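You operate a simulated robot arm through the tools that you are given. There is no shell and no other tool. Be economical: measure what you need, move in short steps, check, and stop when the job is done.

You are at the controls of a simulated two-armed robot. One attempt, no reset.

TASK
Close the trolley bookend. Then fetch the weight from the top of the card cabinet and set it on top of the book on the top of the mending bench. Then fetch the dial and stand it on the clear end of the bench. Then lift the lens cover open. Do these in the order given. Set down upright: weight, dial. The trolley bookend goes toward x -1.0, y +0.0, z +0.0 (a direction in the base frame), to its stop.

The check looks at the end state, three seconds after you hand in, the way a careful person would. Anything else that was tipped, shoved, dropped, spilled or broken makes it a failure. Lids that push on must go on centred and level and be pressed home; caps that screw on are set level and turned clockwise until they are tight.

THE ROBOT
Two 6-joint arms with two-finger parallel grippers on one trunk, on a base that drives. Base frame: it is fixed to the floor where the robot stands at the start and does not move with it; the origin is under the middle of the robot, x ahead of it, y to its left, z up. Lengths are in m, angles in degrees, forces in N, time in s.
The left shoulder is at the start at [0.06, 0.187, 1.124], the right one opposite. With the tool pointing down near the work surface each hand reaches from about 0.26 to 0.62 m from the robot's upright axis, wherever it stands, measured 20 degrees to its own side. Places, roughly: book [0.25, -1.5, 0.75]; clear end of the bench [1.6, -1.4, 0.8]; dial [-1, 0.5, 1.25]; lens cover [-0.7, -0.4, 0.9]; trolley bookend [0.5, 0.1, 0.7]; weight (6x6x7 cm) [-0.8, 0, 1]. Payload 1.57 kg a hand.
Tool frame (each hand has its own): the origin (TCP) lies between the finger pads and is the grasp point; the fingertips stand 0.03 m ahead of it; z points along the fingers, y is the line along which they close. Largest opening 0.11 m; finger width 0.024, thickness 0.012; the body of the gripper, 0.048 by 0.112 m, starts 0.078 m behind the TCP.
Orientation is told as [roll, pitch, yaw] about the base's x, y, z axes, in that order, counted from this pose: with the fingers straight down and closing along the base's y, the tool's x points along the base's -x, its y along +y and its z along -z.

THE INTERFACE
- The arms move only by the tool jog_arm. It takes "left_commands", "right_commands" or both (then of equal length, played together; a hand with none holds still); each is a list that holds one entry, the list of rows, each a list of 6 numbers: the shift along the base's x, y, z in units of 300 mm (1.0 is 300 mm), then the turn, a rotation vector about the base's x, y, z in units of 120 degrees (1.0 is 120 degrees). In form: [[[dx, dy, dz, rx, ry, rz], ...]]. A call has 1 to 10 rows; each row is the pose to reach, as a shift and turn from the pose commanded when the call began. "left_gripper" and "right_gripper" are, for a hand that has rows, the gripper command, from -1 (fully open) to 1 (shut), values between in proportion, set as the call begins (left out, the last holds). A call with a number of a shift or a turn outside -1 to 1 is refused whole. Each row takes 0.2 s and may step no farther than 0.05 m and 8.6 degrees from the row before; otherwise, or with a gripper value out of range, the whole call is refused. A pose out of reach is approached as far as the arm can. The call stops where the force on the tool passes 40 N (or 10 N more than at its start, if that is more) or the arm is blocked; 0.2 s more then pass. Each finger travels about 0.153 m/s and halts on what it meets, pressing with about 20 N; the grip force reading is that of the motor and also rises with nothing between the fingers. The clock runs only during rows and for 0.2 s after the last one: add rows that repeat a pose to give the fingers time. The reply holds the time, the measured pose of the TCP, the force on the tool along the base axes, the opening and the grip force, in the units named above and with some noise, with the torque about the TCP (base axes, N m) and any sound that the robot's microphone picked up, and new pictures: "show" is both (left out), scene, wrist or none (wrist: the cameras of the hands that moved).
- Cameras (640 x 400 px; columns grow to the right, rows downward): "scene" is now at [-0.0048, 0.0085, 1.643]; the picture's right is [0.15, -0.99, 0.00], its down [-0.92, -0.14, -0.36] and it looks along [0.36, 0.05, -0.93] (base axes); focal length 214 px, centre (320, 200). "left" rides on the left gripper at [0.07, -0.016, -0.141] in its tool frame; the picture's right is [0.23, 0.97, 0.00], its down [-0.86, 0.20, -0.48] and it looks along [-0.47, 0.11, 0.88] (tool axes); focal length 222 px, centre (320, 200). "right" rides on the right gripper at [0.07, 0.016, -0.141] in its tool frame; the picture's right is [-0.23, 0.97, 0.00], its down [-0.86, -0.20, -0.48] and it looks along [-0.47, -0.11, 0.88] (tool axes); focal length 222 px, centre (320, 200). There is no depth. A picture from a camera that has moved, and an enlarged one, comes with that camera's place and axes in the base frame and with its lens.
- raise_lower(by): slides the trunk up (or, below 0, down) by that many m; the arms and the scene camera ride with it, the base frame stays. It gives what a move gives, with no picture.
- steer(legs): drives the robot by 1 to 6 legs, each [ahead, left, turn to the left] in m, m and degrees, along the robot's own axes; the way and the turn of a leg run together, so that a leg with both is an arc; at most 1.5 m and 180 degrees a leg. The arms and the cameras ride along, it lands a little off, and it stops where it bumps. It gives what a move gives, and a new picture of the scene camera.
- turn_head(pan, tilt): turns the head with the scene camera to pan (to the left, within 86 degrees either way) and tilt (down, from -29 to 69), counted from straight ahead of the robot. It gives what a move gives, and a new picture of the scene camera.
- inspect(camera, box): a new picture of the part [left, top, right, bottom] of that camera's present view, enlarged. It takes no simulated time.
- close_job(): hands the job in; it is judged then, once.

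Work in short steps. Places have to be worked out from the pictures, the camera data and where the tool is seen: move nearer, look again, correct. Check each grasp and each placing, and mend what went wrong. You have 165 turns and 260 pictures in all, those below and enlarged ones among them. Open the grippers and draw the arms clear of the work before you hand the job in, unless the task says otherwise; then end with one line.

The tools are called after "Call:" as a command line: name --argument value ..., lists and objects as JSON in quotes. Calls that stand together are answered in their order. jog_arm: Moves the arms, as the interface text tells. Its arguments: {"type":"object","properties":{"left_commands":{"type":"array"},"left_gripper":{"type":"number"},"right_commands":{"type":"array"},"right_gripper":{"type":"number"},"show":{"type":"string","enum":["both","scene","wrist","none"]}},"required":[]} The other tools are called the same way: raise_lower (by) slides the trunk up or down; steer (legs) drives the base; turn_head (pan, tilt) turns the head that bears the scene camera; inspect (camera, box) takes an enlarged picture of a part of a camera's view; close_job () hands the job in.

At the start:

```text
clock: 0.0
left_position: [0.4046, -0.0283, 1.3314]
left_orientation: [0.0, -0.1, -0.1]
left_wrist_force: [0.3, -0.3, -0.4]
left_moment: [0.03, 0.0, 0.01]
left_grip_width: 0.1097
left_gripper_force: 0.0
right_position: [0.2653, -0.386, 1.226]
right_orientation: [0.1, 0.0, 0.0]
right_wrist_force: [-0.3, 0.1, -0.5]
right_moment: [-0.01, 0.04, -0.01]
right_grip_width: 0.1102
right_gripper_force: 0.1
trunk travel left (down, up): [-0.752, 0.238]
robot x, y, heading: [-0.0008, -0.0021, -0.0]
head pan, tilt: [8.5, 68.8]
```

scene: 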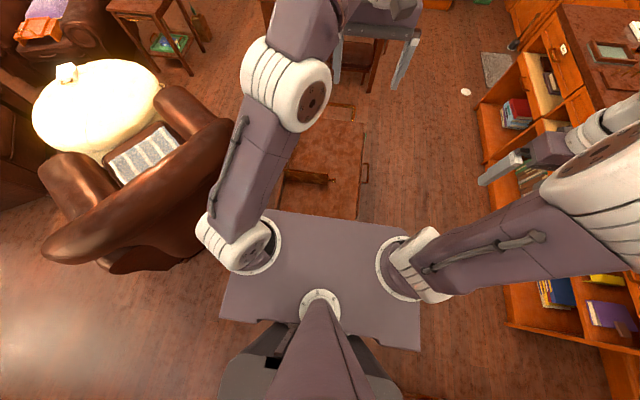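
right: 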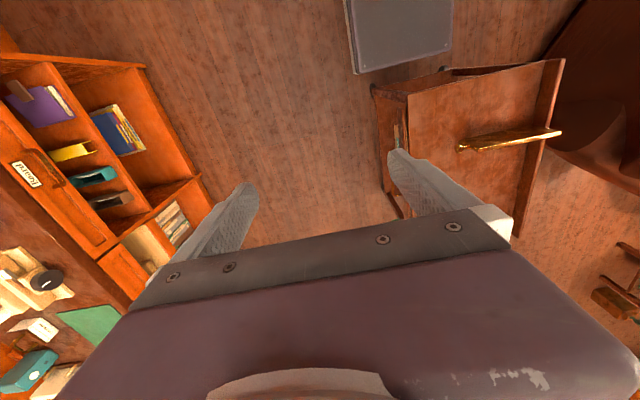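
left: 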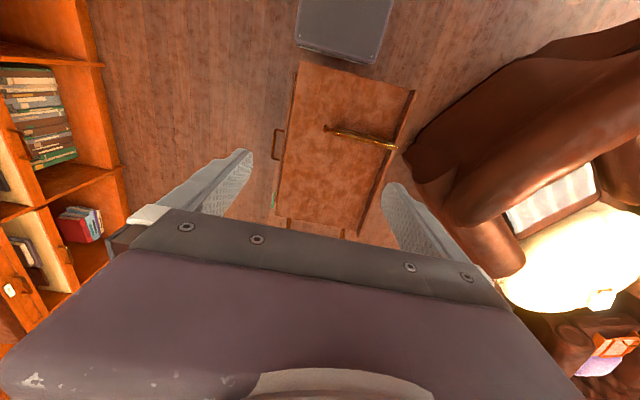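

The trolley with its bookend lies ahead of the robot. I enlarge the views of it.

Call:
inspect --camera "left" --box '[240, 50, 440, 250]'

Call:
inspect --camera "scene" --box '[260, 80, 400, 220]'

Call:
inspect --camera "right" --box '[360, 40, 600, 220]'

```text
2.00 times, centred on (340, 150) of left
camera zoom: at [0.3349, -0.0464, 1.472], right [-0.23, 0.97, 0.0], down [0.85, 0.2, 0.48], along [0.47, 0.11, -0.88], focal length 444 px, centre (280, 300)
```

zoom: 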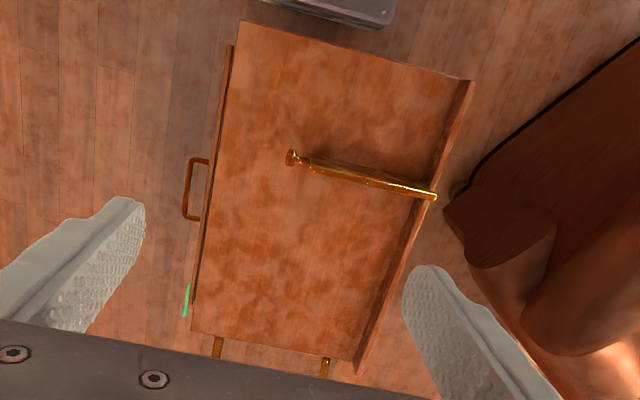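

```text
2.86 times, centred on (330, 150) of scene
camera zoom: at [-0.0048, 0.0085, 1.643], right [0.15, -0.99, 0.0], down [-0.92, -0.14, -0.36], along [0.36, 0.05, -0.93], focal length 613 px, centre (291, 343)
```

zoom: 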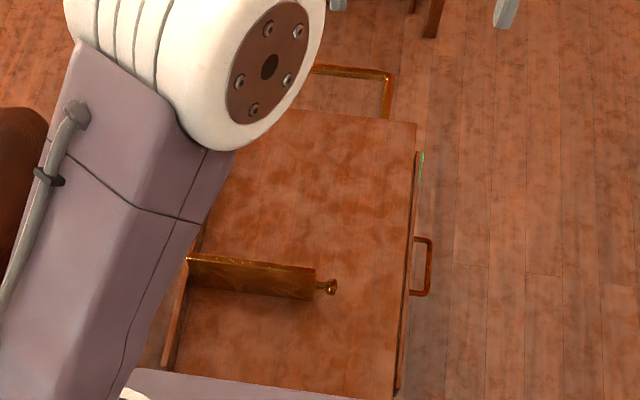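

```text
2.22 times, centred on (480, 130) of right
camera zoom: at [0.1958, -0.3721, 1.3672], right [0.23, 0.97, 0.0], down [0.86, -0.2, 0.48], along [0.47, -0.11, -0.88], focal length 494 px, centre (-36, 356)
```

zoom: 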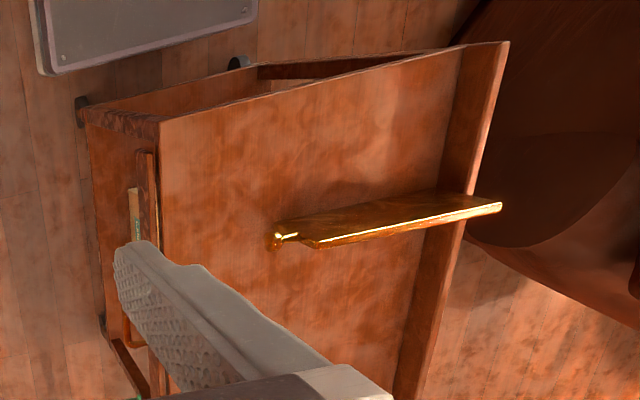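

The bookend's knob triangulates to about (0.474, 0.003, 0.70), with the plate running to y≈0.26. Before moving I look round the room.

Call:
turn_head --pan 0 --tilt 25

Call:
turn_head --pan -80 --tilt 35

Call:
turn_head --pan 80 --tilt 35

```text
clock: 1.1
left_position: [0.4047, -0.0288, 1.3312]
left_orientation: [-0.1, -0.1, 0.0]
left_wrist_force: [1.1, -0.3, 0.3]
left_moment: [0.02, -0.02, -0.03]
left_grip_width: 0.11
left_gripper_force: 0.1
right_position: [0.2645, -0.3873, 1.2248]
right_orientation: [0.0, 0.0, -0.1]
right_wrist_force: [-0.2, 1.1, -0.7]
right_moment: [-0.01, 0.02, -0.01]
right_grip_width: 0.1102
right_gripper_force: 0.0
trunk travel left (down, up): [-0.752, 0.238]
robot x, y, heading: [-0.0012, -0.0012, 0.1]
head pan, tilt: [0.0, 25.0]
camera scene: at [0.032, 0.0002, 1.7023], right [0.0, -1.0, 0.0], down [-0.42, 0.0, -0.91], along [0.91, 0.0, -0.42], focal length 214 px, centre (320, 200)
```

scene: 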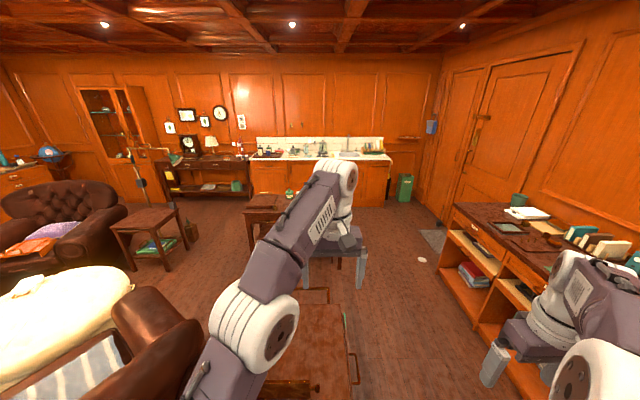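

```text
clock: 2.6
left_position: [0.4051, -0.0289, 1.3305]
left_orientation: [-0.1, -0.2, -0.2]
left_wrist_force: [0.2, 0.3, 0.2]
left_moment: [-0.04, -0.02, 0.02]
left_grip_width: 0.11
left_gripper_force: 0.1
right_position: [0.2641, -0.3866, 1.2249]
right_orientation: [0.0, 0.0, 0.0]
right_wrist_force: [-0.2, -0.2, -0.7]
right_moment: [-0.01, -0.02, 0.01]
right_grip_width: 0.1099
right_gripper_force: 0.1
trunk travel left (down, up): [-0.752, 0.238]
robot x, y, heading: [-0.0032, 0.0012, 0.1]
head pan, tilt: [-80.0, 35.0]
camera scene: at [-0.0447, -0.0865, 1.6866], right [-0.98, -0.17, 0.0], down [-0.1, 0.56, -0.82], along [0.14, -0.81, -0.57], focal length 214 px, centre (320, 200)
```

scene: 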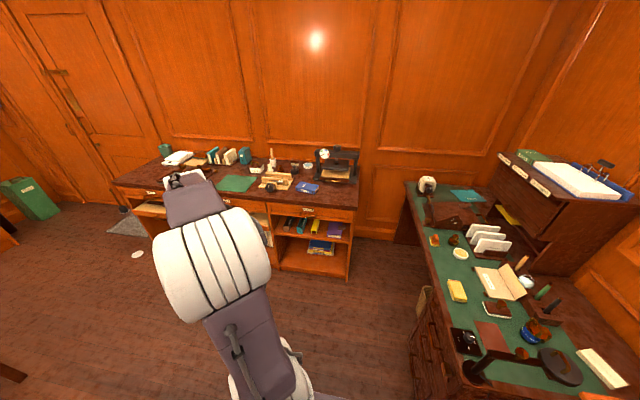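

```text
clock: 5.1
left_position: [0.4048, -0.0292, 1.331]
left_orientation: [0.0, -0.2, 0.0]
left_wrist_force: [0.5, 0.4, -0.4]
left_moment: [-0.02, 0.01, 0.02]
left_grip_width: 0.1097
left_gripper_force: 0.1
right_position: [0.2647, -0.3861, 1.2243]
right_orientation: [0.0, 0.0, 0.0]
right_wrist_force: [0.5, -0.7, 0.1]
right_moment: [0.0, -0.04, 0.02]
right_grip_width: 0.1099
right_gripper_force: 0.1
trunk travel left (down, up): [-0.752, 0.238]
robot x, y, heading: [0.0023, -0.003, 0.1]
head pan, tilt: [80.0, 35.0]
camera scene: at [-0.0448, 0.0869, 1.6866], right [0.98, -0.17, 0.0], down [-0.1, -0.56, -0.82], along [0.14, 0.81, -0.57], focal length 214 px, centre (320, 200)
```

scene: 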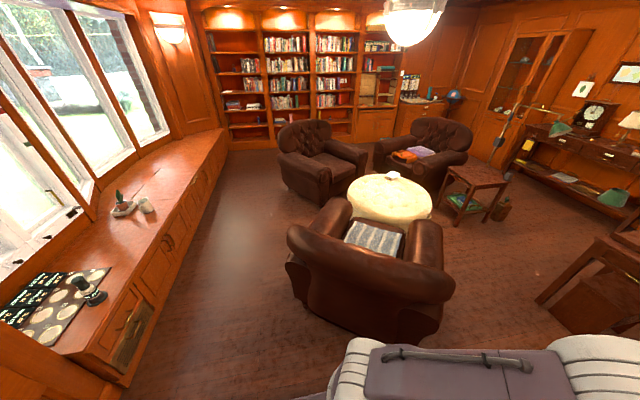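

The first job is to push the bookend's far face towards −x with the left hand closed. I move above and beyond it, then look down.

Call:
jog_arm --left_commands '[[[0.11, 0.1, 0, 0, 0, 0], [0.22, 0.2, 0, 0, 0, 0], [0.33, 0.3, 0, 0, 0, 0], [0.44, 0.4, 0, 0, 0, 0], [0.57, 0.45, 0, 0, 0, 0], [0.57, 0.45, -0.16, 0, 0, 0], [0.57, 0.45, -0.32, 0, 0, 0], [0.57, 0.45, -0.48, 0, 0, 0], [0.57, 0.45, -0.64, 0, 0, 0], [0.57, 0.45, -0.8, 0, 0, 0]]]' --left_gripper 1 --show "wrist"

Call:
turn_head --pan 0 --tilt 60

```text
clock: 7.3
left_position: [0.581, 0.1054, 1.0916]
left_orientation: [0.0, 0.1, 0.0]
left_wrist_force: [0.0, -0.4, 0.0]
left_moment: [-0.03, 0.03, -0.01]
left_grip_width: 0.0001
left_gripper_force: 20.0
left hand out of reach, approached as far as the arm can: row 1, 2, 3, 4, 5, 6, 7, 8, 9, 10
right_position: [0.2658, -0.3867, 1.2254]
right_orientation: [0.0, 0.0, 0.0]
right_wrist_force: [-0.2, -0.4, -0.3]
right_moment: [0.01, 0.01, 0.01]
right_grip_width: 0.11
right_gripper_force: 0.1
trunk travel left (down, up): [-0.752, 0.238]
robot x, y, heading: [-0.0027, 0.0008, -0.1]
head pan, tilt: [80.0, 35.0]
camera left: at [0.5109, 0.0876, 1.2326], right [-0.23, 0.97, 0.0], down [0.86, 0.2, 0.48], along [0.46, 0.11, -0.88], focal length 222 px, centre (320, 200)
```

left: 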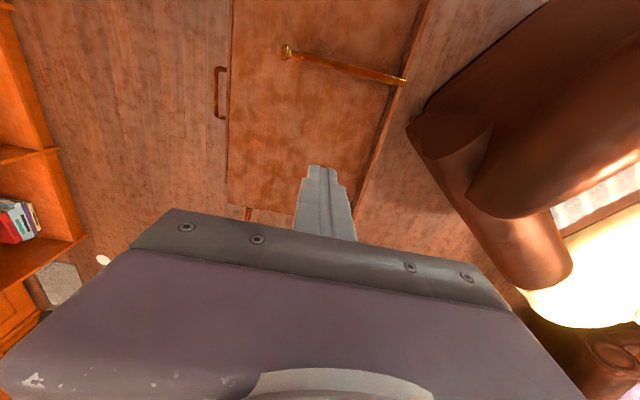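

```text
clock: 8.8
left_position: [0.5797, 0.1063, 1.0923]
left_orientation: [0.1, 0.2, -0.1]
left_wrist_force: [-1.0, 0.1, 0.4]
left_moment: [0.02, -0.01, 0.0]
left_grip_width: 0.0001
left_gripper_force: 19.9
right_position: [0.2644, -0.386, 1.226]
right_orientation: [0.0, 0.0, -0.1]
right_wrist_force: [-0.1, 0.3, -0.2]
right_moment: [-0.04, 0.03, -0.02]
right_grip_width: 0.11
right_gripper_force: 0.0
trunk travel left (down, up): [-0.752, 0.238]
robot x, y, heading: [0.0, 0.0061, -0.3]
head pan, tilt: [0.0, 60.0]
camera scene: at [0.0066, 0.0003, 1.6523], right [0.0, -1.0, 0.0], down [-0.87, 0.0, -0.5], along [0.5, 0.0, -0.87], focal length 214 px, centre (320, 200)
```

scene: 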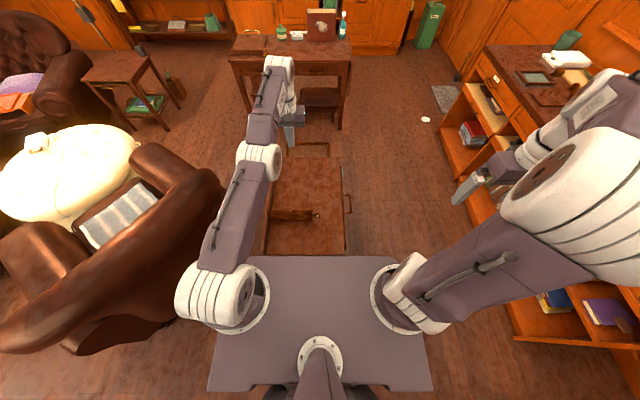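

The trolley top comes out at about z 0.62 and the plate at x≈0.47. I lower the closed fingers beyond the plate to a TCP height of about 0.685.

Call:
jog_arm --left_commands '[[[0, 0, -0.16, 0, 0, 0], [0, 0, -0.32, 0, 0, 0], [0, 0, -0.48, 0, 0, 0], [0, 0, -0.64, 0, 0, 0], [0, 0, -0.8, 0, 0, 0], [0, 0, -0.96, 0, 0, 0], [0, 0, -1.0, 0, 0, 0]]]' --show "both"

```text
clock: 10.4
left_position: [0.5629, 0.1092, 0.7988]
left_orientation: [0.0, -0.1, 0.0]
left_wrist_force: [0.1, 0.1, 0.2]
left_moment: [-0.02, -0.03, 0.03]
left_grip_width: 0.0001
left_gripper_force: 20.0
left hand out of reach, approached as far as the arm can: row 1, 2, 3, 5, 6, 7
right_position: [0.2638, -0.3868, 1.225]
right_orientation: [0.0, 0.1, 0.1]
right_wrist_force: [-0.1, 0.2, -0.5]
right_moment: [0.01, 0.01, -0.02]
right_grip_width: 0.1102
right_gripper_force: 0.0
trunk travel left (down, up): [-0.752, 0.238]
robot x, y, heading: [-0.0011, -0.0003, 0.2]
head pan, tilt: [0.0, 60.0]
camera scene: at [0.0068, 0.0001, 1.6523], right [0.0, -1.0, 0.0], down [-0.87, 0.0, -0.5], along [0.5, 0.0, -0.87], focal length 214 px, centre (320, 200)
camera left: at [0.4938, 0.0897, 0.9394], right [-0.23, 0.97, 0.0], down [0.85, 0.2, 0.48], along [0.47, 0.11, -0.88], focal length 222 px, centre (320, 200)
```

scene: 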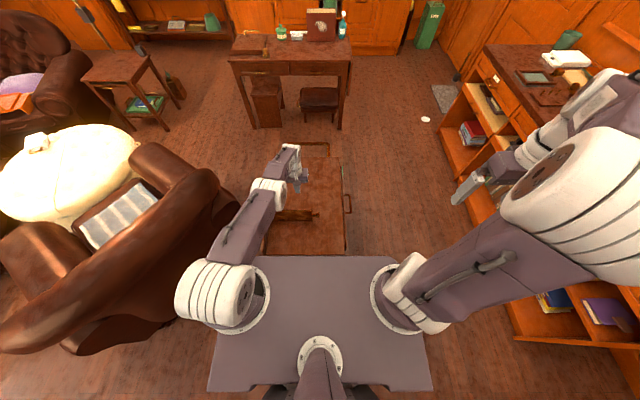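
left: 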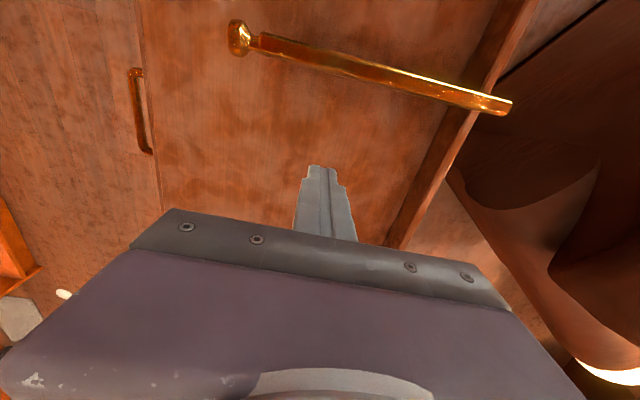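

The arm is near its reach limit, so I lower the trunk to bring the fingertips down beyond the plate.

Call:
raise_lower --by -0.11

Call:
inspect --camera "left" --box '[160, 0, 560, 250]'

```text
clock: 11.8
left_position: [0.5634, 0.1076, 0.6884]
left_orientation: [0.0, -0.1, 0.0]
left_wrist_force: [-0.3, -0.8, -0.1]
left_moment: [0.02, 0.03, -0.01]
left_grip_width: 0.0
left_gripper_force: 20.0
right_position: [0.2644, -0.3865, 1.1156]
right_orientation: [0.0, 0.0, 0.0]
right_wrist_force: [-0.2, 0.4, 0.2]
right_moment: [-0.02, 0.01, -0.01]
right_grip_width: 0.1102
right_gripper_force: 0.1
trunk travel left (down, up): [-0.642, 0.348]
robot x, y, heading: [-0.0002, 0.0018, 0.0]
head pan, tilt: [0.0, 60.0]
```

```text
1.60 times, centred on (360, 125) of left
camera zoom: at [0.4938, 0.0897, 0.8301], right [-0.23, 0.97, 0.0], down [0.85, 0.2, 0.48], along [0.47, 0.11, -0.88], focal length 355 px, centre (256, 320)
```

zoom: 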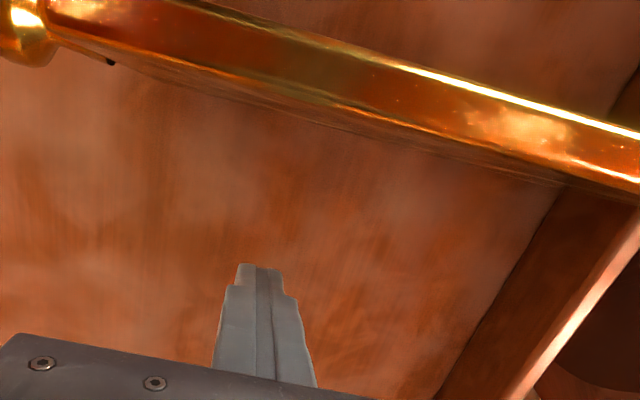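

The fingers are down beyond the plate and clear of it. I push towards −x in small steps and watch the force.

Call:
jog_arm --left_commands '[[[-0.07, 0, 0, 0, 0, 0], [-0.14, 0, 0, 0, 0, 0], [-0.21, 0, 0, 0, 0, 0], [-0.28, 0, 0, 0, 0, 0], [-0.34, 0, 0, 0, 0, 0], [-0.4, 0, 0, 0, 0, 0], [-0.45, 0, 0, 0, 0, 0], [-0.5, 0, 0, 0, 0, 0]]]'

```text
clock: 13.7
left_position: [0.4127, 0.1076, 0.6882]
left_orientation: [0.0, -0.1, 0.0]
left_wrist_force: [2.3, 0.0, 0.0]
left_moment: [0.01, 0.1, 0.03]
left_grip_width: 0.0
left_gripper_force: 19.8
right_position: [0.2641, -0.3869, 1.1149]
right_orientation: [-0.1, 0.0, 0.0]
right_wrist_force: [-0.7, -0.6, 0.0]
right_moment: [0.0, 0.02, -0.01]
right_grip_width: 0.1104
right_gripper_force: 0.1
trunk travel left (down, up): [-0.642, 0.348]
robot x, y, heading: [-0.0012, 0.0005, 0.0]
head pan, tilt: [0.0, 60.0]
camera scene: at [0.0066, 0.0002, 1.5423], right [0.0, -1.0, 0.0], down [-0.87, 0.0, -0.5], along [0.5, 0.0, -0.87], focal length 214 px, centre (320, 200)
camera left: at [0.3436, 0.0899, 0.8283], right [-0.23, 0.97, 0.0], down [0.85, 0.2, 0.48], along [0.47, 0.11, -0.88], focal length 222 px, centre (320, 200)
```

scene: 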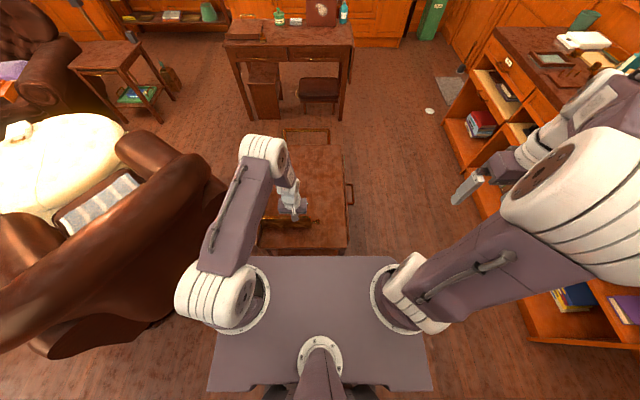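
left: 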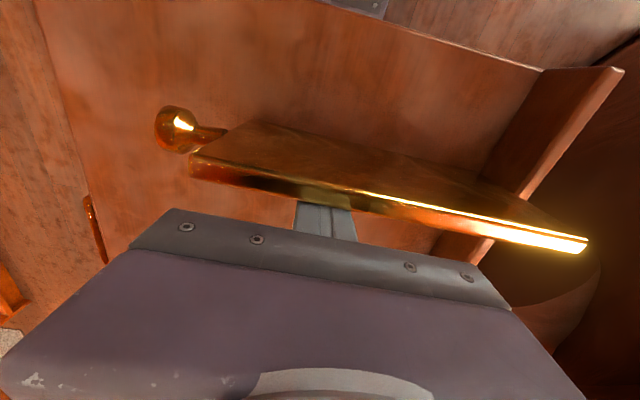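

The plate slides upright at about 2 N. I continue until the force rises at the stop.

Call:
jog_arm --left_commands '[[[-0.06, 0, 0, 0, 0, 0], [-0.12, 0, 0, 0, 0, 0], [-0.18, 0, 0, 0, 0, 0], [-0.22, 0, 0, 0, 0, 0], [-0.26, 0, 0, 0, 0, 0]]]'

```text
clock: 14.8
left_position: [0.3362, 0.1081, 0.6893]
left_orientation: [-0.1, -0.1, 0.0]
left_wrist_force: [2.0, 0.1, -1.5]
left_moment: [0.07, 0.02, 0.06]
left_grip_width: 0.0
left_gripper_force: 19.9
right_position: [0.2653, -0.3867, 1.1154]
right_orientation: [0.0, 0.0, 0.1]
right_wrist_force: [-0.6, -0.2, -0.3]
right_moment: [-0.02, 0.01, 0.02]
right_grip_width: 0.1099
right_gripper_force: 0.1
trunk travel left (down, up): [-0.642, 0.348]
robot x, y, heading: [0.003, -0.0014, -0.0]
head pan, tilt: [0.0, 60.0]
camera scene: at [0.007, 0.0002, 1.5423], right [0.0, -1.0, 0.0], down [-0.87, 0.0, -0.5], along [0.5, 0.0, -0.87], focal length 214 px, centre (320, 200)
camera left: at [0.2665, 0.0902, 0.8304], right [-0.23, 0.97, 0.0], down [0.85, 0.2, 0.48], along [0.47, 0.11, -0.88], focal length 222 px, centre (320, 200)
```

scene: 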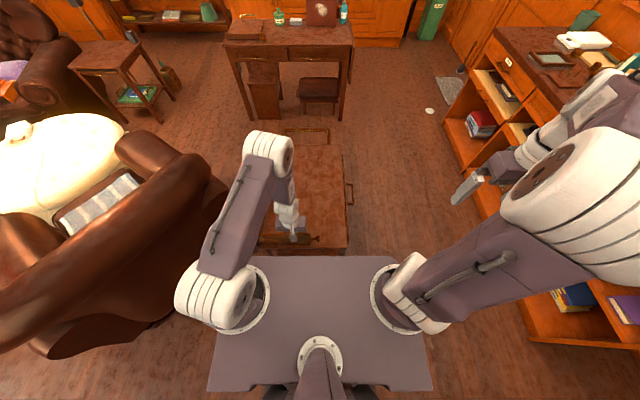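
left: 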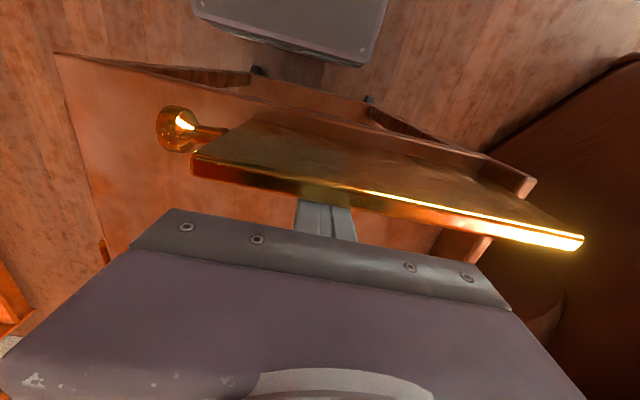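

There is still a little room to the end of the trolley. I go on in finer steps.

Call:
jog_arm --left_commands '[[[-0.02, 0, 0, 0, 0, 0], [-0.04, 0, 0, 0, 0, 0], [-0.055, 0, 0, 0, 0, 0]]]' --show "wrist"

```text
clock: 15.5
left_position: [0.3345, 0.1066, 0.691]
left_orientation: [-0.3, -1.5, 0.1]
left_wrist_force: [16.5, 5.8, -7.7]
left_moment: [-0.27, 0.53, -0.17]
left_grip_width: 0.0
left_gripper_force: 20.0
right_position: [0.266, -0.3871, 1.1141]
right_orientation: [0.0, 0.0, 0.0]
right_wrist_force: [-0.8, -0.2, -0.3]
right_moment: [0.03, -0.03, 0.02]
right_grip_width: 0.1102
right_gripper_force: 0.1
trunk travel left (down, up): [-0.642, 0.348]
robot x, y, heading: [-0.0018, 0.0058, -0.0]
head pan, tilt: [0.0, 60.0]
stopped in row 3 (left hand): the force on the tool passed its limit (the readings are from after the stop); the commanded pose is now the measured one
camera left: at [0.261, 0.0893, 0.83], right [-0.23, 0.97, -0.01], down [0.84, 0.2, 0.5], along [0.49, 0.1, -0.87], focal length 222 px, centre (320, 200)
```

left: 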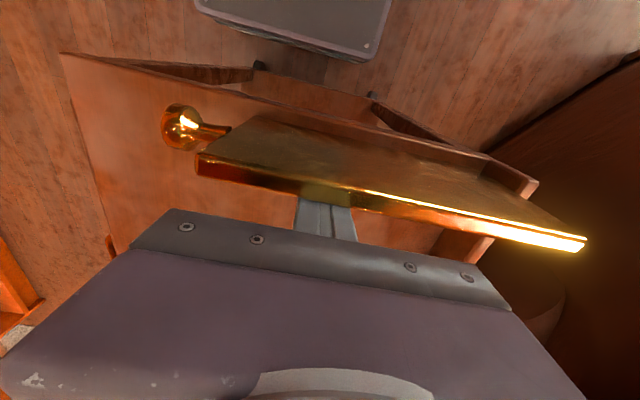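

The force jumped with no more travel, so the bookend is at its stop. I back off, lift, and then check that it stayed put.

Call:
jog_arm --left_commands '[[[0.05, 0, 0, 0, 0.0125, 0], [0.1, 0, 0, 0, 0.0125, 0], [0.1, 0, 0.16, 0, 0.0125, 0], [0.1, 0, 0.32, 0, 0.0125, 0], [0.1, 0, 0.48, 0, 0.0125, 0], [0.1, 0, 0.64, 0, 0.0125, 0], [0.1, 0, 0.8, 0, 0.0125, 0]]]'

```text
clock: 17.1
left_position: [0.3578, 0.106, 0.9316]
left_orientation: [-0.3, 0.4, 0.1]
left_wrist_force: [-0.2, -0.8, 0.2]
left_moment: [0.01, 0.01, -0.01]
left_grip_width: 0.0
left_gripper_force: 19.8
left hand out of reach, approached as far as the arm can: row 2
right_position: [0.2626, -0.3867, 1.1151]
right_orientation: [0.1, 0.0, 0.0]
right_wrist_force: [-0.3, 0.6, -0.6]
right_moment: [0.04, -0.05, 0.03]
right_grip_width: 0.11
right_gripper_force: 0.1
trunk travel left (down, up): [-0.642, 0.348]
robot x, y, heading: [0.0006, -0.0026, 0.0]
head pan, tilt: [0.0, 60.0]
camera scene: at [0.0058, 0.0006, 1.5423], right [0.0, -1.0, 0.0], down [-0.87, 0.0, -0.5], along [0.5, 0.0, -0.87], focal length 214 px, centre (320, 200)
camera left: at [0.2882, 0.0888, 1.0738], right [-0.23, 0.97, 0.0], down [0.86, 0.2, 0.47], along [0.46, 0.11, -0.88], focal length 222 px, centre (320, 200)
```

scene: 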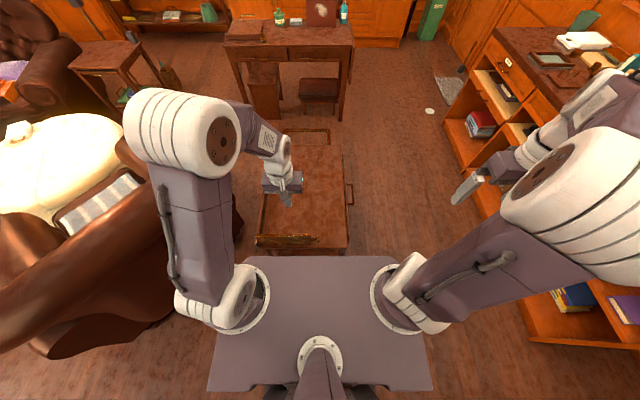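
left: 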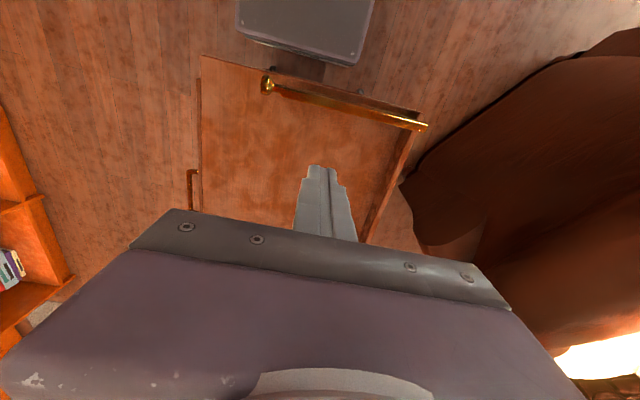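

The bookend is closed at the end of the trolley. I raise the trunk for arm clearance, back off slightly from the trolley and turn right to look behind.

Call:
raise_lower --by 0.3

Call:
turn_head --pan -86 --tilt 50

Call:
steer --legs '[[-0.05, 0, 0], [0, 0, -45]]'

```text
clock: 20.1
left_position: [0.359, 0.1059, 1.2306]
left_orientation: [-0.3, 0.3, 0.0]
left_wrist_force: [0.1, -0.4, 0.2]
left_moment: [0.03, -0.01, -0.02]
left_grip_width: 0.0001
left_gripper_force: 20.4
right_position: [0.2651, -0.3861, 1.415]
right_orientation: [0.0, 0.0, 0.0]
right_wrist_force: [0.1, 0.6, 0.4]
right_moment: [0.0, 0.02, 0.02]
right_grip_width: 0.1103
right_gripper_force: 0.1
trunk travel left (down, up): [-0.942, 0.048]
robot x, y, heading: [0.0001, -0.0047, -0.1]
head pan, tilt: [0.0, 60.0]
```

```text
clock: 21.7
left_position: [0.3565, 0.106, 1.2312]
left_orientation: [-0.2, 0.4, 0.1]
left_wrist_force: [0.5, 0.0, -0.7]
left_moment: [-0.03, 0.02, -0.02]
left_grip_width: 0.0001
left_gripper_force: 20.0
right_position: [0.2647, -0.3868, 1.415]
right_orientation: [0.0, 0.0, 0.0]
right_wrist_force: [0.3, -0.4, 0.3]
right_moment: [0.0, -0.03, 0.05]
right_grip_width: 0.1101
right_gripper_force: 0.1
trunk travel left (down, up): [-0.942, 0.048]
robot x, y, heading: [-0.0001, -0.0017, -0.1]
head pan, tilt: [-85.9, 50.0]
camera scene: at [-0.054, -0.0764, 1.8549], right [-1.0, -0.07, 0.0], down [-0.05, 0.76, -0.64], along [0.05, -0.64, -0.77], focal length 214 px, centre (320, 200)
```

scene: 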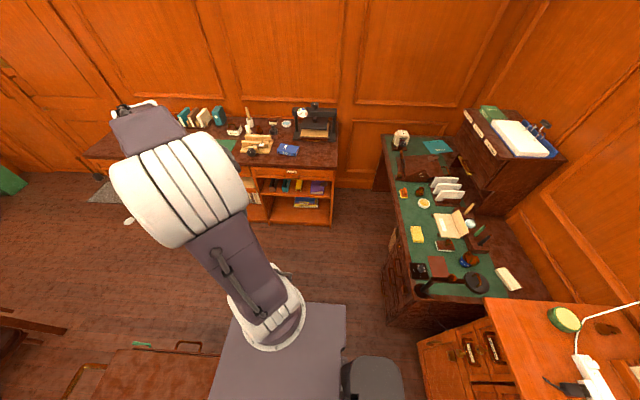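

```text
clock: 24.7
left_position: [0.2833, -0.1752, 1.2303]
left_orientation: [-0.2, 0.5, -44.3]
left_wrist_force: [0.5, 0.3, 0.4]
left_moment: [0.03, -0.01, -0.03]
left_grip_width: 0.0002
left_gripper_force: 20.1
right_position: [-0.1292, -0.4612, 1.4146]
right_orientation: [0.0, -0.1, -44.4]
right_wrist_force: [0.6, -0.4, -0.4]
right_moment: [0.01, -0.01, 0.02]
right_grip_width: 0.1098
right_gripper_force: 0.1
trunk travel left (down, up): [-0.942, 0.048]
robot x, y, heading: [-0.0464, -0.0011, -44.4]
head pan, tilt: [-85.9, 50.0]
camera scene: at [-0.139, -0.016, 1.855], right [-0.76, 0.65, 0.0], down [0.5, 0.58, -0.64], along [-0.42, -0.49, -0.77], focal length 214 px, centre (320, 200)
```

scene: 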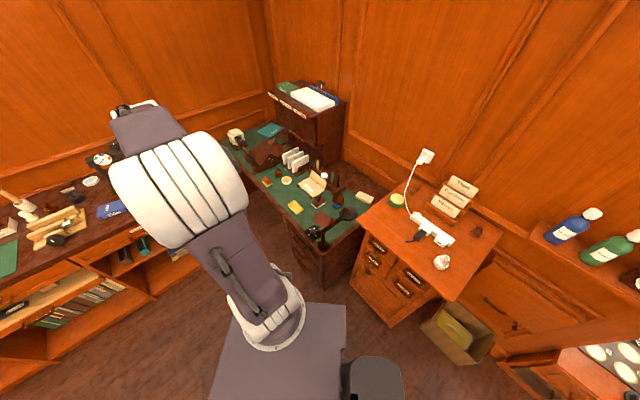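

The card cabinet is behind the robot with items on it. I continue turning and look closer.

Call:
inspect --camera "scene" --box '[370, 150, 530, 320]'

Call:
inspect --camera "scene" --box '[500, 180, 640, 340]'

Call:
inspect --camera "scene" --box '[220, 100, 400, 280]'

Call:
steer --legs '[[0, 0, -45]]'

```text
2.35 times, centred on (450, 235) of scene
camera zoom: at [-0.139, -0.016, 1.855], right [-0.76, 0.65, 0.0], down [0.5, 0.58, -0.64], along [-0.42, -0.49, -0.77], focal length 505 px, centre (14, 118)
```

zoom: 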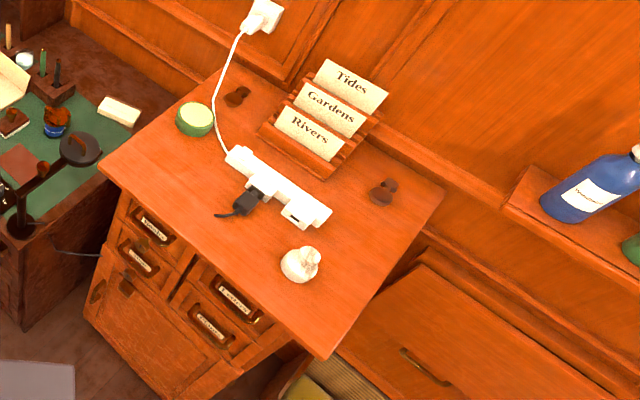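

```text
2.50 times, centred on (570, 260) of scene
camera zoom: at [-0.139, -0.016, 1.855], right [-0.76, 0.65, 0.0], down [0.5, 0.58, -0.64], along [-0.42, -0.49, -0.77], focal length 536 px, centre (-305, 50)
```

zoom: 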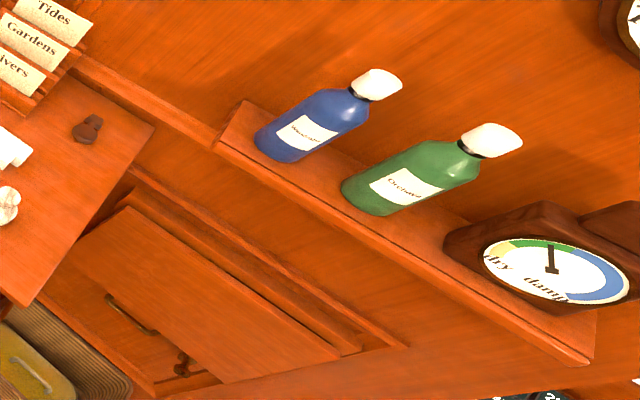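

```text
2.22 times, centred on (310, 190) of scene
camera zoom: at [-0.139, -0.016, 1.855], right [-0.76, 0.65, 0.0], down [0.5, 0.58, -0.64], along [-0.42, -0.49, -0.77], focal length 477 px, centre (342, 222)
```

zoom: 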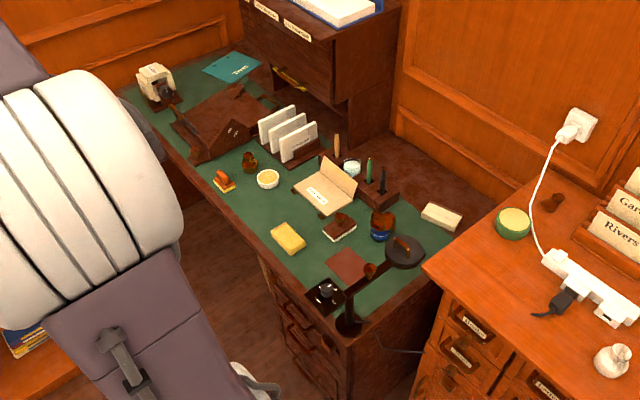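

```text
clock: 27.1
left_position: [0.0642, -0.3561, 1.2319]
left_orientation: [-0.2, 0.4, -88.9]
left_wrist_force: [0.6, -0.2, 0.6]
left_moment: [-0.01, 0.01, 0.0]
left_grip_width: 0.0
left_gripper_force: 20.4
right_position: [-0.4292, -0.2709, 1.415]
right_orientation: [0.0, 0.0, -89.1]
right_wrist_force: [-0.3, 0.3, 0.8]
right_moment: [-0.02, -0.01, -0.03]
right_grip_width: 0.11
right_gripper_force: 0.0
trunk travel left (down, up): [-0.942, 0.048]
robot x, y, heading: [-0.048, -0.0005, -89.1]
head pan, tilt: [-85.9, 50.0]
camera scene: at [-0.1253, 0.0536, 1.8549], right [-0.09, 1.0, 0.0], down [0.76, 0.07, -0.64], along [-0.64, -0.06, -0.77], focal length 214 px, centre (320, 200)
```

scene: 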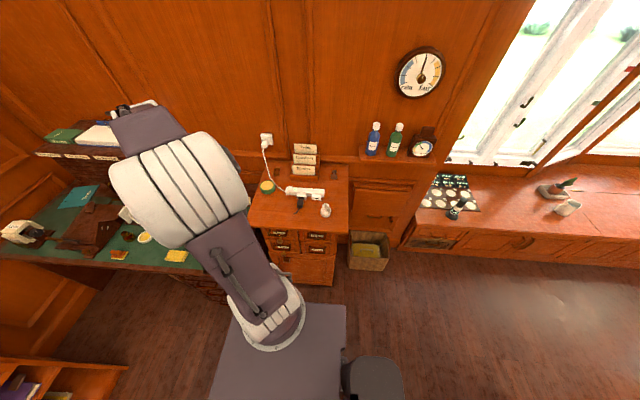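

Facing −y now. I zoom in on the cabinet top and on the shelf.

Call:
inspect --camera "scene" --box '[245, 140, 355, 230]'

Call:
inspect --camera "scene" --box '[350, 100, 450, 180]'

Call:
inspect --camera "scene" --box '[310, 190, 345, 225]'

```text
4.44 times, centred on (300, 185) of scene
camera zoom: at [-0.1253, 0.0536, 1.8549], right [-0.09, 1.0, 0.0], down [0.76, 0.07, -0.64], along [-0.64, -0.06, -0.77], focal length 953 px, centre (409, 267)
```

zoom: 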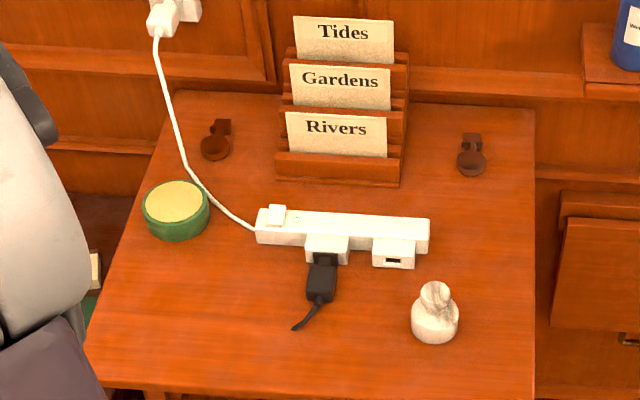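

```text
5.00 times, centred on (400, 140) of scene
camera zoom: at [-0.1253, 0.0536, 1.8549], right [-0.09, 1.0, 0.0], down [0.76, 0.07, -0.64], along [-0.64, -0.06, -0.77], focal length 1072 px, centre (-80, 500)
```

zoom: 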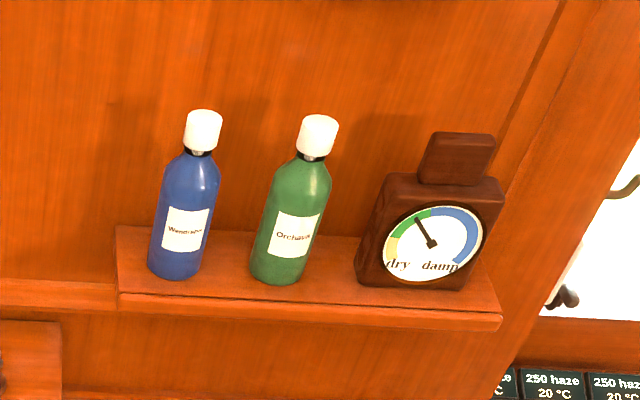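

```text
11.43 times, centred on (328, 208) of scene
camera zoom: at [-0.1253, 0.0536, 1.8549], right [-0.09, 1.0, 0.0], down [0.76, 0.07, -0.64], along [-0.64, -0.06, -0.77], focal length 2451 px, centre (234, 114)
```

zoom: 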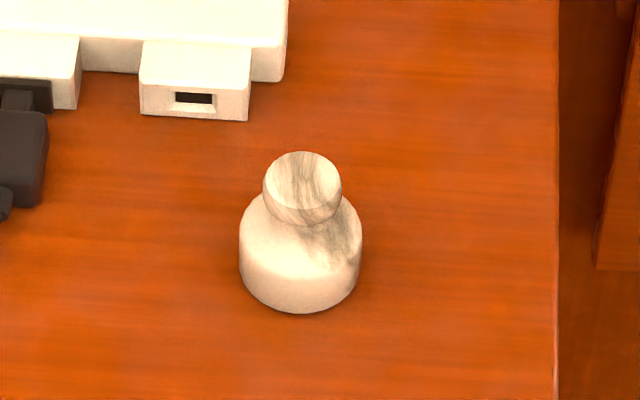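

The marble piece on the cabinet's near right is the weight, and the "dry/damp" instrument is the dial. I turn to face −x and approach the cabinet.

Call:
turn_head --pan 0 --tilt 55

Call:
steer --legs '[[0, 0, -90], [0.2, 0.05, 0]]'

```text
clock: 28.7
left_position: [0.0638, -0.3546, 1.2306]
left_orientation: [-0.3, 0.4, -89.1]
left_wrist_force: [0.0, 0.2, -0.1]
left_moment: [0.01, 0.0, 0.03]
left_grip_width: 0.0003
left_gripper_force: 19.1
right_position: [-0.4303, -0.2703, 1.4151]
right_orientation: [0.0, 0.0, -89.1]
right_wrist_force: [0.0, -0.1, -0.5]
right_moment: [-0.04, -0.01, 0.05]
right_grip_width: 0.1101
right_gripper_force: 0.0
trunk travel left (down, up): [-0.942, 0.048]
robot x, y, heading: [-0.0456, -0.0017, -89.1]
head pan, tilt: [0.0, 55.0]
camera scene: at [-0.048, -0.0116, 1.8484], right [-1.0, -0.02, 0.0], down [-0.01, 0.82, -0.57], along [0.01, -0.57, -0.82], focal length 214 px, centre (320, 200)
```

scene: 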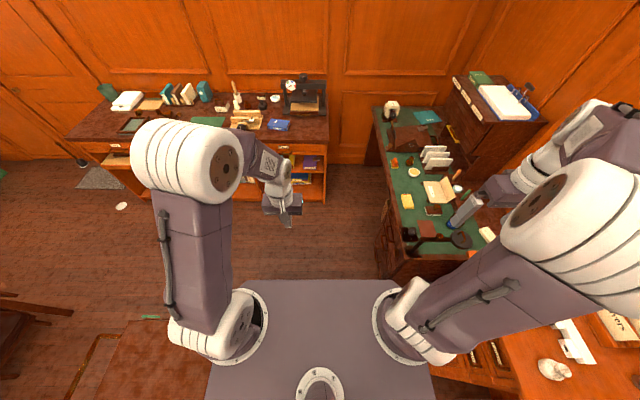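

```text
clock: 34.1
left_position: [-0.5965, -0.1706, 1.2327]
left_orientation: [-0.2, 0.2, -178.2]
left_wrist_force: [-0.8, 0.1, -0.3]
left_moment: [0.02, 0.02, 0.02]
left_grip_width: 0.0
left_gripper_force: 19.8
right_position: [-0.5164, 0.3242, 1.4157]
right_orientation: [0.0, -0.2, -178.3]
right_wrist_force: [0.5, -0.1, -0.6]
right_moment: [-0.02, 0.05, 0.0]
right_grip_width: 0.1099
right_gripper_force: 0.0
trunk travel left (down, up): [-0.942, 0.048]
robot x, y, heading: [-0.2468, -0.0544, -178.5]
head pan, tilt: [0.0, 55.0]
camera scene: at [-0.2521, -0.0537, 1.8484], right [-0.03, 1.0, 0.0], down [0.82, 0.02, -0.58], along [-0.58, -0.02, -0.82], focal length 214 px, centre (320, 200)
```

scene: 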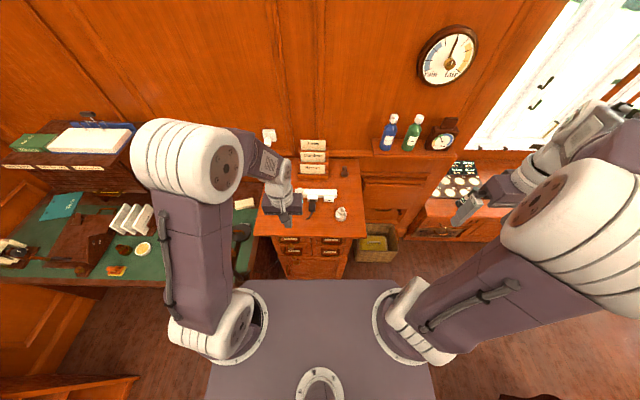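

I judge the weight at roughly (−0.78, 0.025, ~1.0). I bring the right hand over it, still well above, and move the left hand aside.

Call:
jog_arm --right_commands '[[[-0.1, -0.11, 0, 0, 0, 0], [-0.2, -0.22, 0, 0, 0, 0], [-0.3, -0.33, 0, 0, 0, 0], [-0.4, -0.44, 0, 0, 0, 0], [-0.5, -0.55, 0, 0, 0, 0], [-0.6, -0.66, 0, 0, 0, 0], [-0.7, -0.77, 0, 0, 0, 0], [-0.8, -0.88, 0, 0, 0, 0], [-0.85, -0.98, 0, 0, 0, 0], [-0.85, -0.98, -0.1, 0, 0, 0]]]' --left_commands '[[[0.05, -0.05, 0, 0, 0, 0], [0.1, -0.1, 0, 0, 0, 0], [0.15, -0.15, 0, 0, 0, 0], [0.2, -0.2, 0, 0, 0, 0], [0.25, -0.25, 0, 0, 0, 0], [0.3, -0.3, 0, 0, 0, 0], [0.3, -0.35, 0, 0, 0, 0], [0.3, -0.35, 0, 0, 0, 0], [0.3, -0.35, 0, 0, 0, 0], [0.3, -0.35, 0, 0, 0, 0]]]' --right_gripper -1

```text
clock: 36.3
left_position: [-0.5119, -0.2778, 1.2308]
left_orientation: [-0.3, 0.4, -178.2]
left_wrist_force: [0.5, -0.3, 0.4]
left_moment: [0.02, 0.01, 0.0]
left_grip_width: 0.0
left_gripper_force: 19.7
right_position: [-0.7769, 0.0286, 1.3854]
right_orientation: [0.0, 0.1, -178.2]
right_wrist_force: [-0.4, -0.3, -0.4]
right_moment: [0.04, 0.01, -0.03]
right_grip_width: 0.11
right_gripper_force: 0.1
trunk travel left (down, up): [-0.942, 0.048]
robot x, y, heading: [-0.2464, -0.0558, -178.3]
head pan, tilt: [0.0, 55.0]
camera scene: at [-0.2581, -0.0555, 1.8484], right [-0.03, 1.0, 0.0], down [0.82, 0.02, -0.57], along [-0.57, -0.02, -0.82], focal length 214 px, centre (320, 200)
camera right: at [-0.7051, 0.0131, 1.5278], right [-0.2, -0.98, 0.0], down [-0.86, 0.17, 0.48], along [-0.47, 0.1, -0.88], focal length 222 px, centre (320, 200)
camera left: at [-0.4431, -0.2615, 1.3723], right [0.26, -0.97, 0.0], down [-0.85, -0.23, 0.47], along [-0.46, -0.12, -0.88], focal length 222 px, centre (320, 200)
```

scene: 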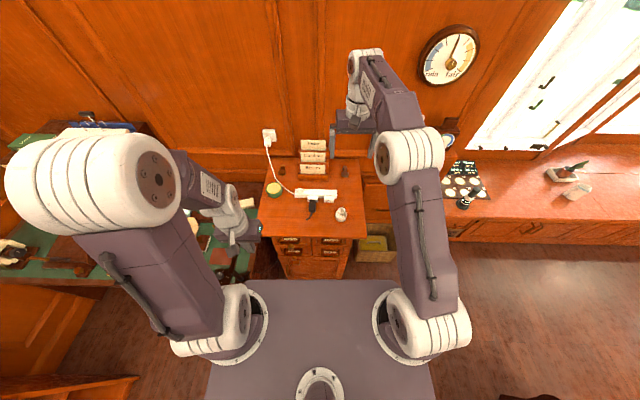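
right: 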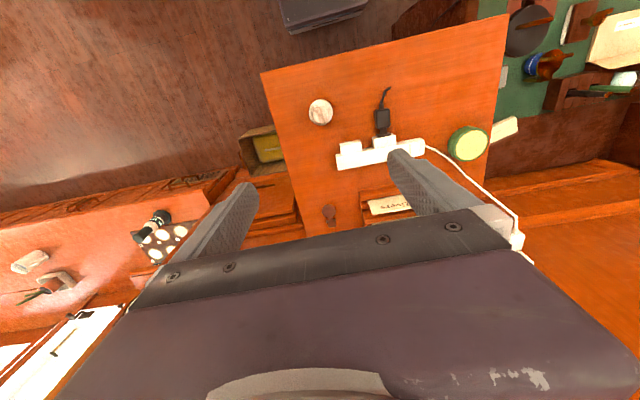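
left: 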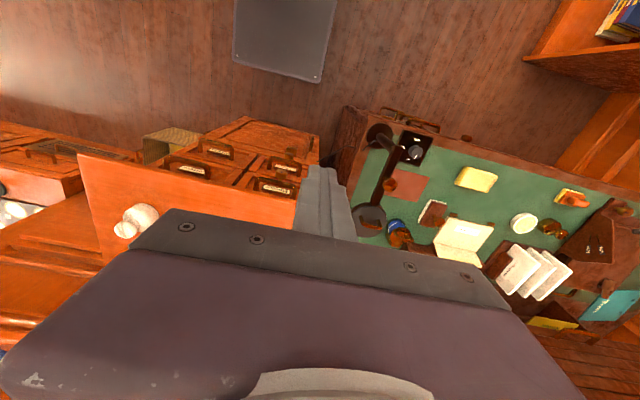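

The views agree on the weight at (−0.764, 0.028) with the cabinet top at z≈0.98. I descend partway and look again.

Call:
jog_arm --right_commands '[[[0.04, 0, -0.15, 0, 0, 0], [0.04, 0, -0.3, 0, 0, 0], [0.04, 0, -0.45, 0, 0, 0], [0.04, 0, -0.6, 0, 0, 0], [0.04, 0, -0.75, 0, 0, 0], [0.04, 0, -0.85, 0, 0, 0]]]'

Call:
inspect --camera "left" --box '[60, 80, 300, 260]'

```text
clock: 37.7
left_position: [-0.5123, -0.278, 1.2306]
left_orientation: [-0.3, 0.5, -178.3]
left_wrist_force: [-0.3, 0.6, 0.3]
left_moment: [0.01, -0.04, -0.01]
left_grip_width: 0.0
left_gripper_force: 20.2
right_position: [-0.7657, 0.0274, 1.1299]
right_orientation: [0.0, 0.0, -178.2]
right_wrist_force: [-0.3, -0.4, 0.2]
right_moment: [0.02, -0.04, -0.03]
right_grip_width: 0.11
right_gripper_force: 0.1
trunk travel left (down, up): [-0.942, 0.048]
robot x, y, heading: [-0.2488, -0.0511, -178.6]
head pan, tilt: [0.0, 55.0]
camera scene: at [-0.2601, -0.0556, 1.8484], right [-0.03, 1.0, 0.0], down [0.82, 0.02, -0.57], along [-0.57, -0.02, -0.82], focal length 214 px, centre (320, 200)
camera right: at [-0.6944, 0.0118, 1.2713], right [-0.2, -0.98, 0.0], down [-0.86, 0.17, 0.48], along [-0.47, 0.1, -0.88], focal length 222 px, centre (320, 200)
```

scene: 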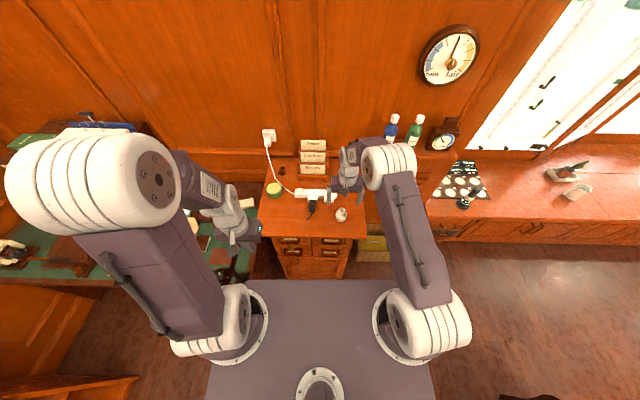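
right: 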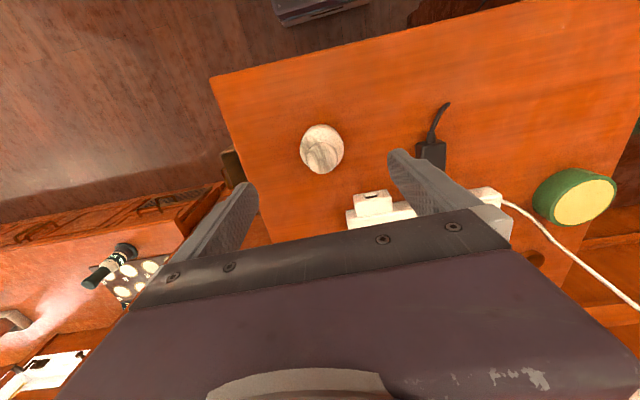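

```text
2.22 times, centred on (180, 170) of left
camera zoom: at [-0.4446, -0.2615, 1.3721], right [0.26, -0.97, 0.0], down [-0.85, -0.23, 0.47], along [-0.46, -0.12, -0.88], focal length 494 px, centre (631, 267)
```

zoom: 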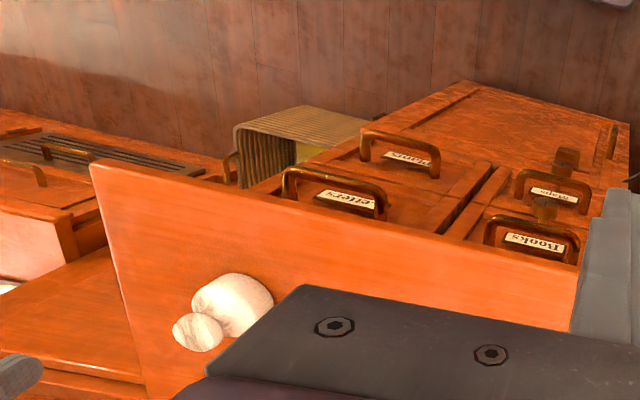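

The weight lies under the grip (−0.763, 0.027), and the strip and cord are clear of the fingers. I descend to z≈1.018 and grip in separate steps.

Call:
jog_arm --right_commands '[[[0, 0, -0.1, 0, 0, 0], [0, 0, -0.2, 0, 0, 0], [0, 0, -0.3, 0, 0, 0], [0, 0, -0.37, 0, 0, 0]]]' --show "wrist"

Call:
jog_arm --right_commands '[[[0, 0, 0, 0, 0, 0], [0, 0, 0, 0, 0, 0], [0, 0, 0, 0, 0, 0], [0, 0, 0, 0, 0, 0]]]' --right_gripper 1 --show "wrist"

```text
clock: 38.7
left_position: [-0.5128, -0.2769, 1.2301]
left_orientation: [-0.3, 0.4, -178.2]
left_wrist_force: [0.7, 0.7, 0.3]
left_moment: [-0.02, 0.02, -0.04]
left_grip_width: 0.0001
left_gripper_force: 20.5
right_position: [-0.7655, 0.0291, 1.0195]
right_orientation: [0.1, 0.0, -178.3]
right_wrist_force: [0.4, 0.0, -0.8]
right_moment: [-0.01, 0.02, 0.01]
right_grip_width: 0.1101
right_gripper_force: 0.1
trunk travel left (down, up): [-0.942, 0.048]
robot x, y, heading: [-0.2451, -0.0547, -178.3]
head pan, tilt: [0.0, 55.0]
camera right: at [-0.6941, 0.0135, 1.1612], right [-0.2, -0.98, 0.0], down [-0.86, 0.17, 0.48], along [-0.47, 0.1, -0.88], focal length 222 px, centre (320, 200)
```

right: 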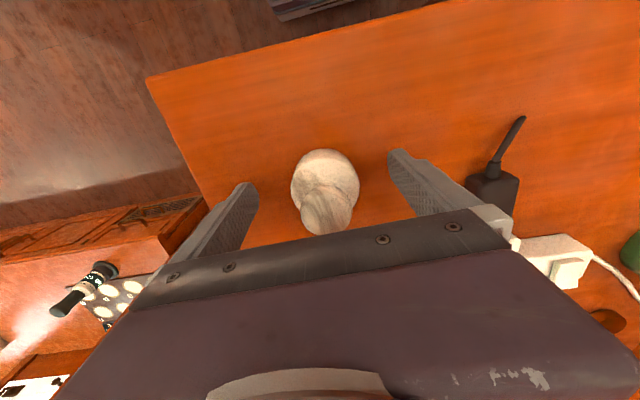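

```text
clock: 39.7
left_position: [-0.5124, -0.2784, 1.2304]
left_orientation: [-0.3, 0.3, -178.2]
left_wrist_force: [0.4, 0.8, -1.2]
left_moment: [-0.01, 0.01, 0.03]
left_grip_width: 0.0
left_gripper_force: 20.0
right_position: [-0.7655, 0.0293, 1.0197]
right_orientation: [0.0, 0.1, -178.3]
right_wrist_force: [-1.4, -1.0, -0.5]
right_moment: [-0.08, 0.07, 0.02]
right_grip_width: 0.052
right_gripper_force: 19.1
trunk travel left (down, up): [-0.942, 0.048]
robot x, y, heading: [-0.2477, -0.0537, -178.3]
head pan, tilt: [0.0, 55.0]
camera right: at [-0.6941, 0.0133, 1.1613], right [-0.2, -0.98, 0.0], down [-0.86, 0.17, 0.48], along [-0.47, 0.1, -0.88], focal length 222 px, centre (320, 200)
```

right: 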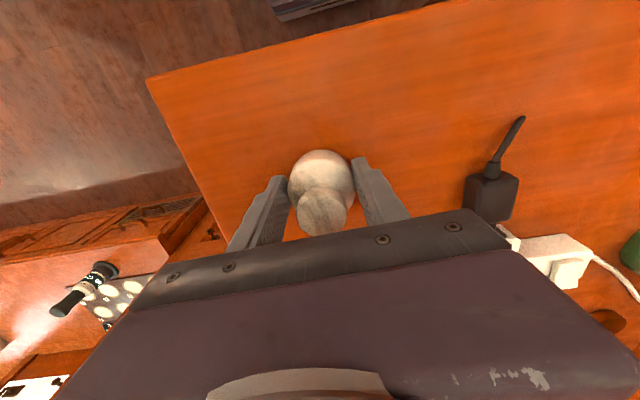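

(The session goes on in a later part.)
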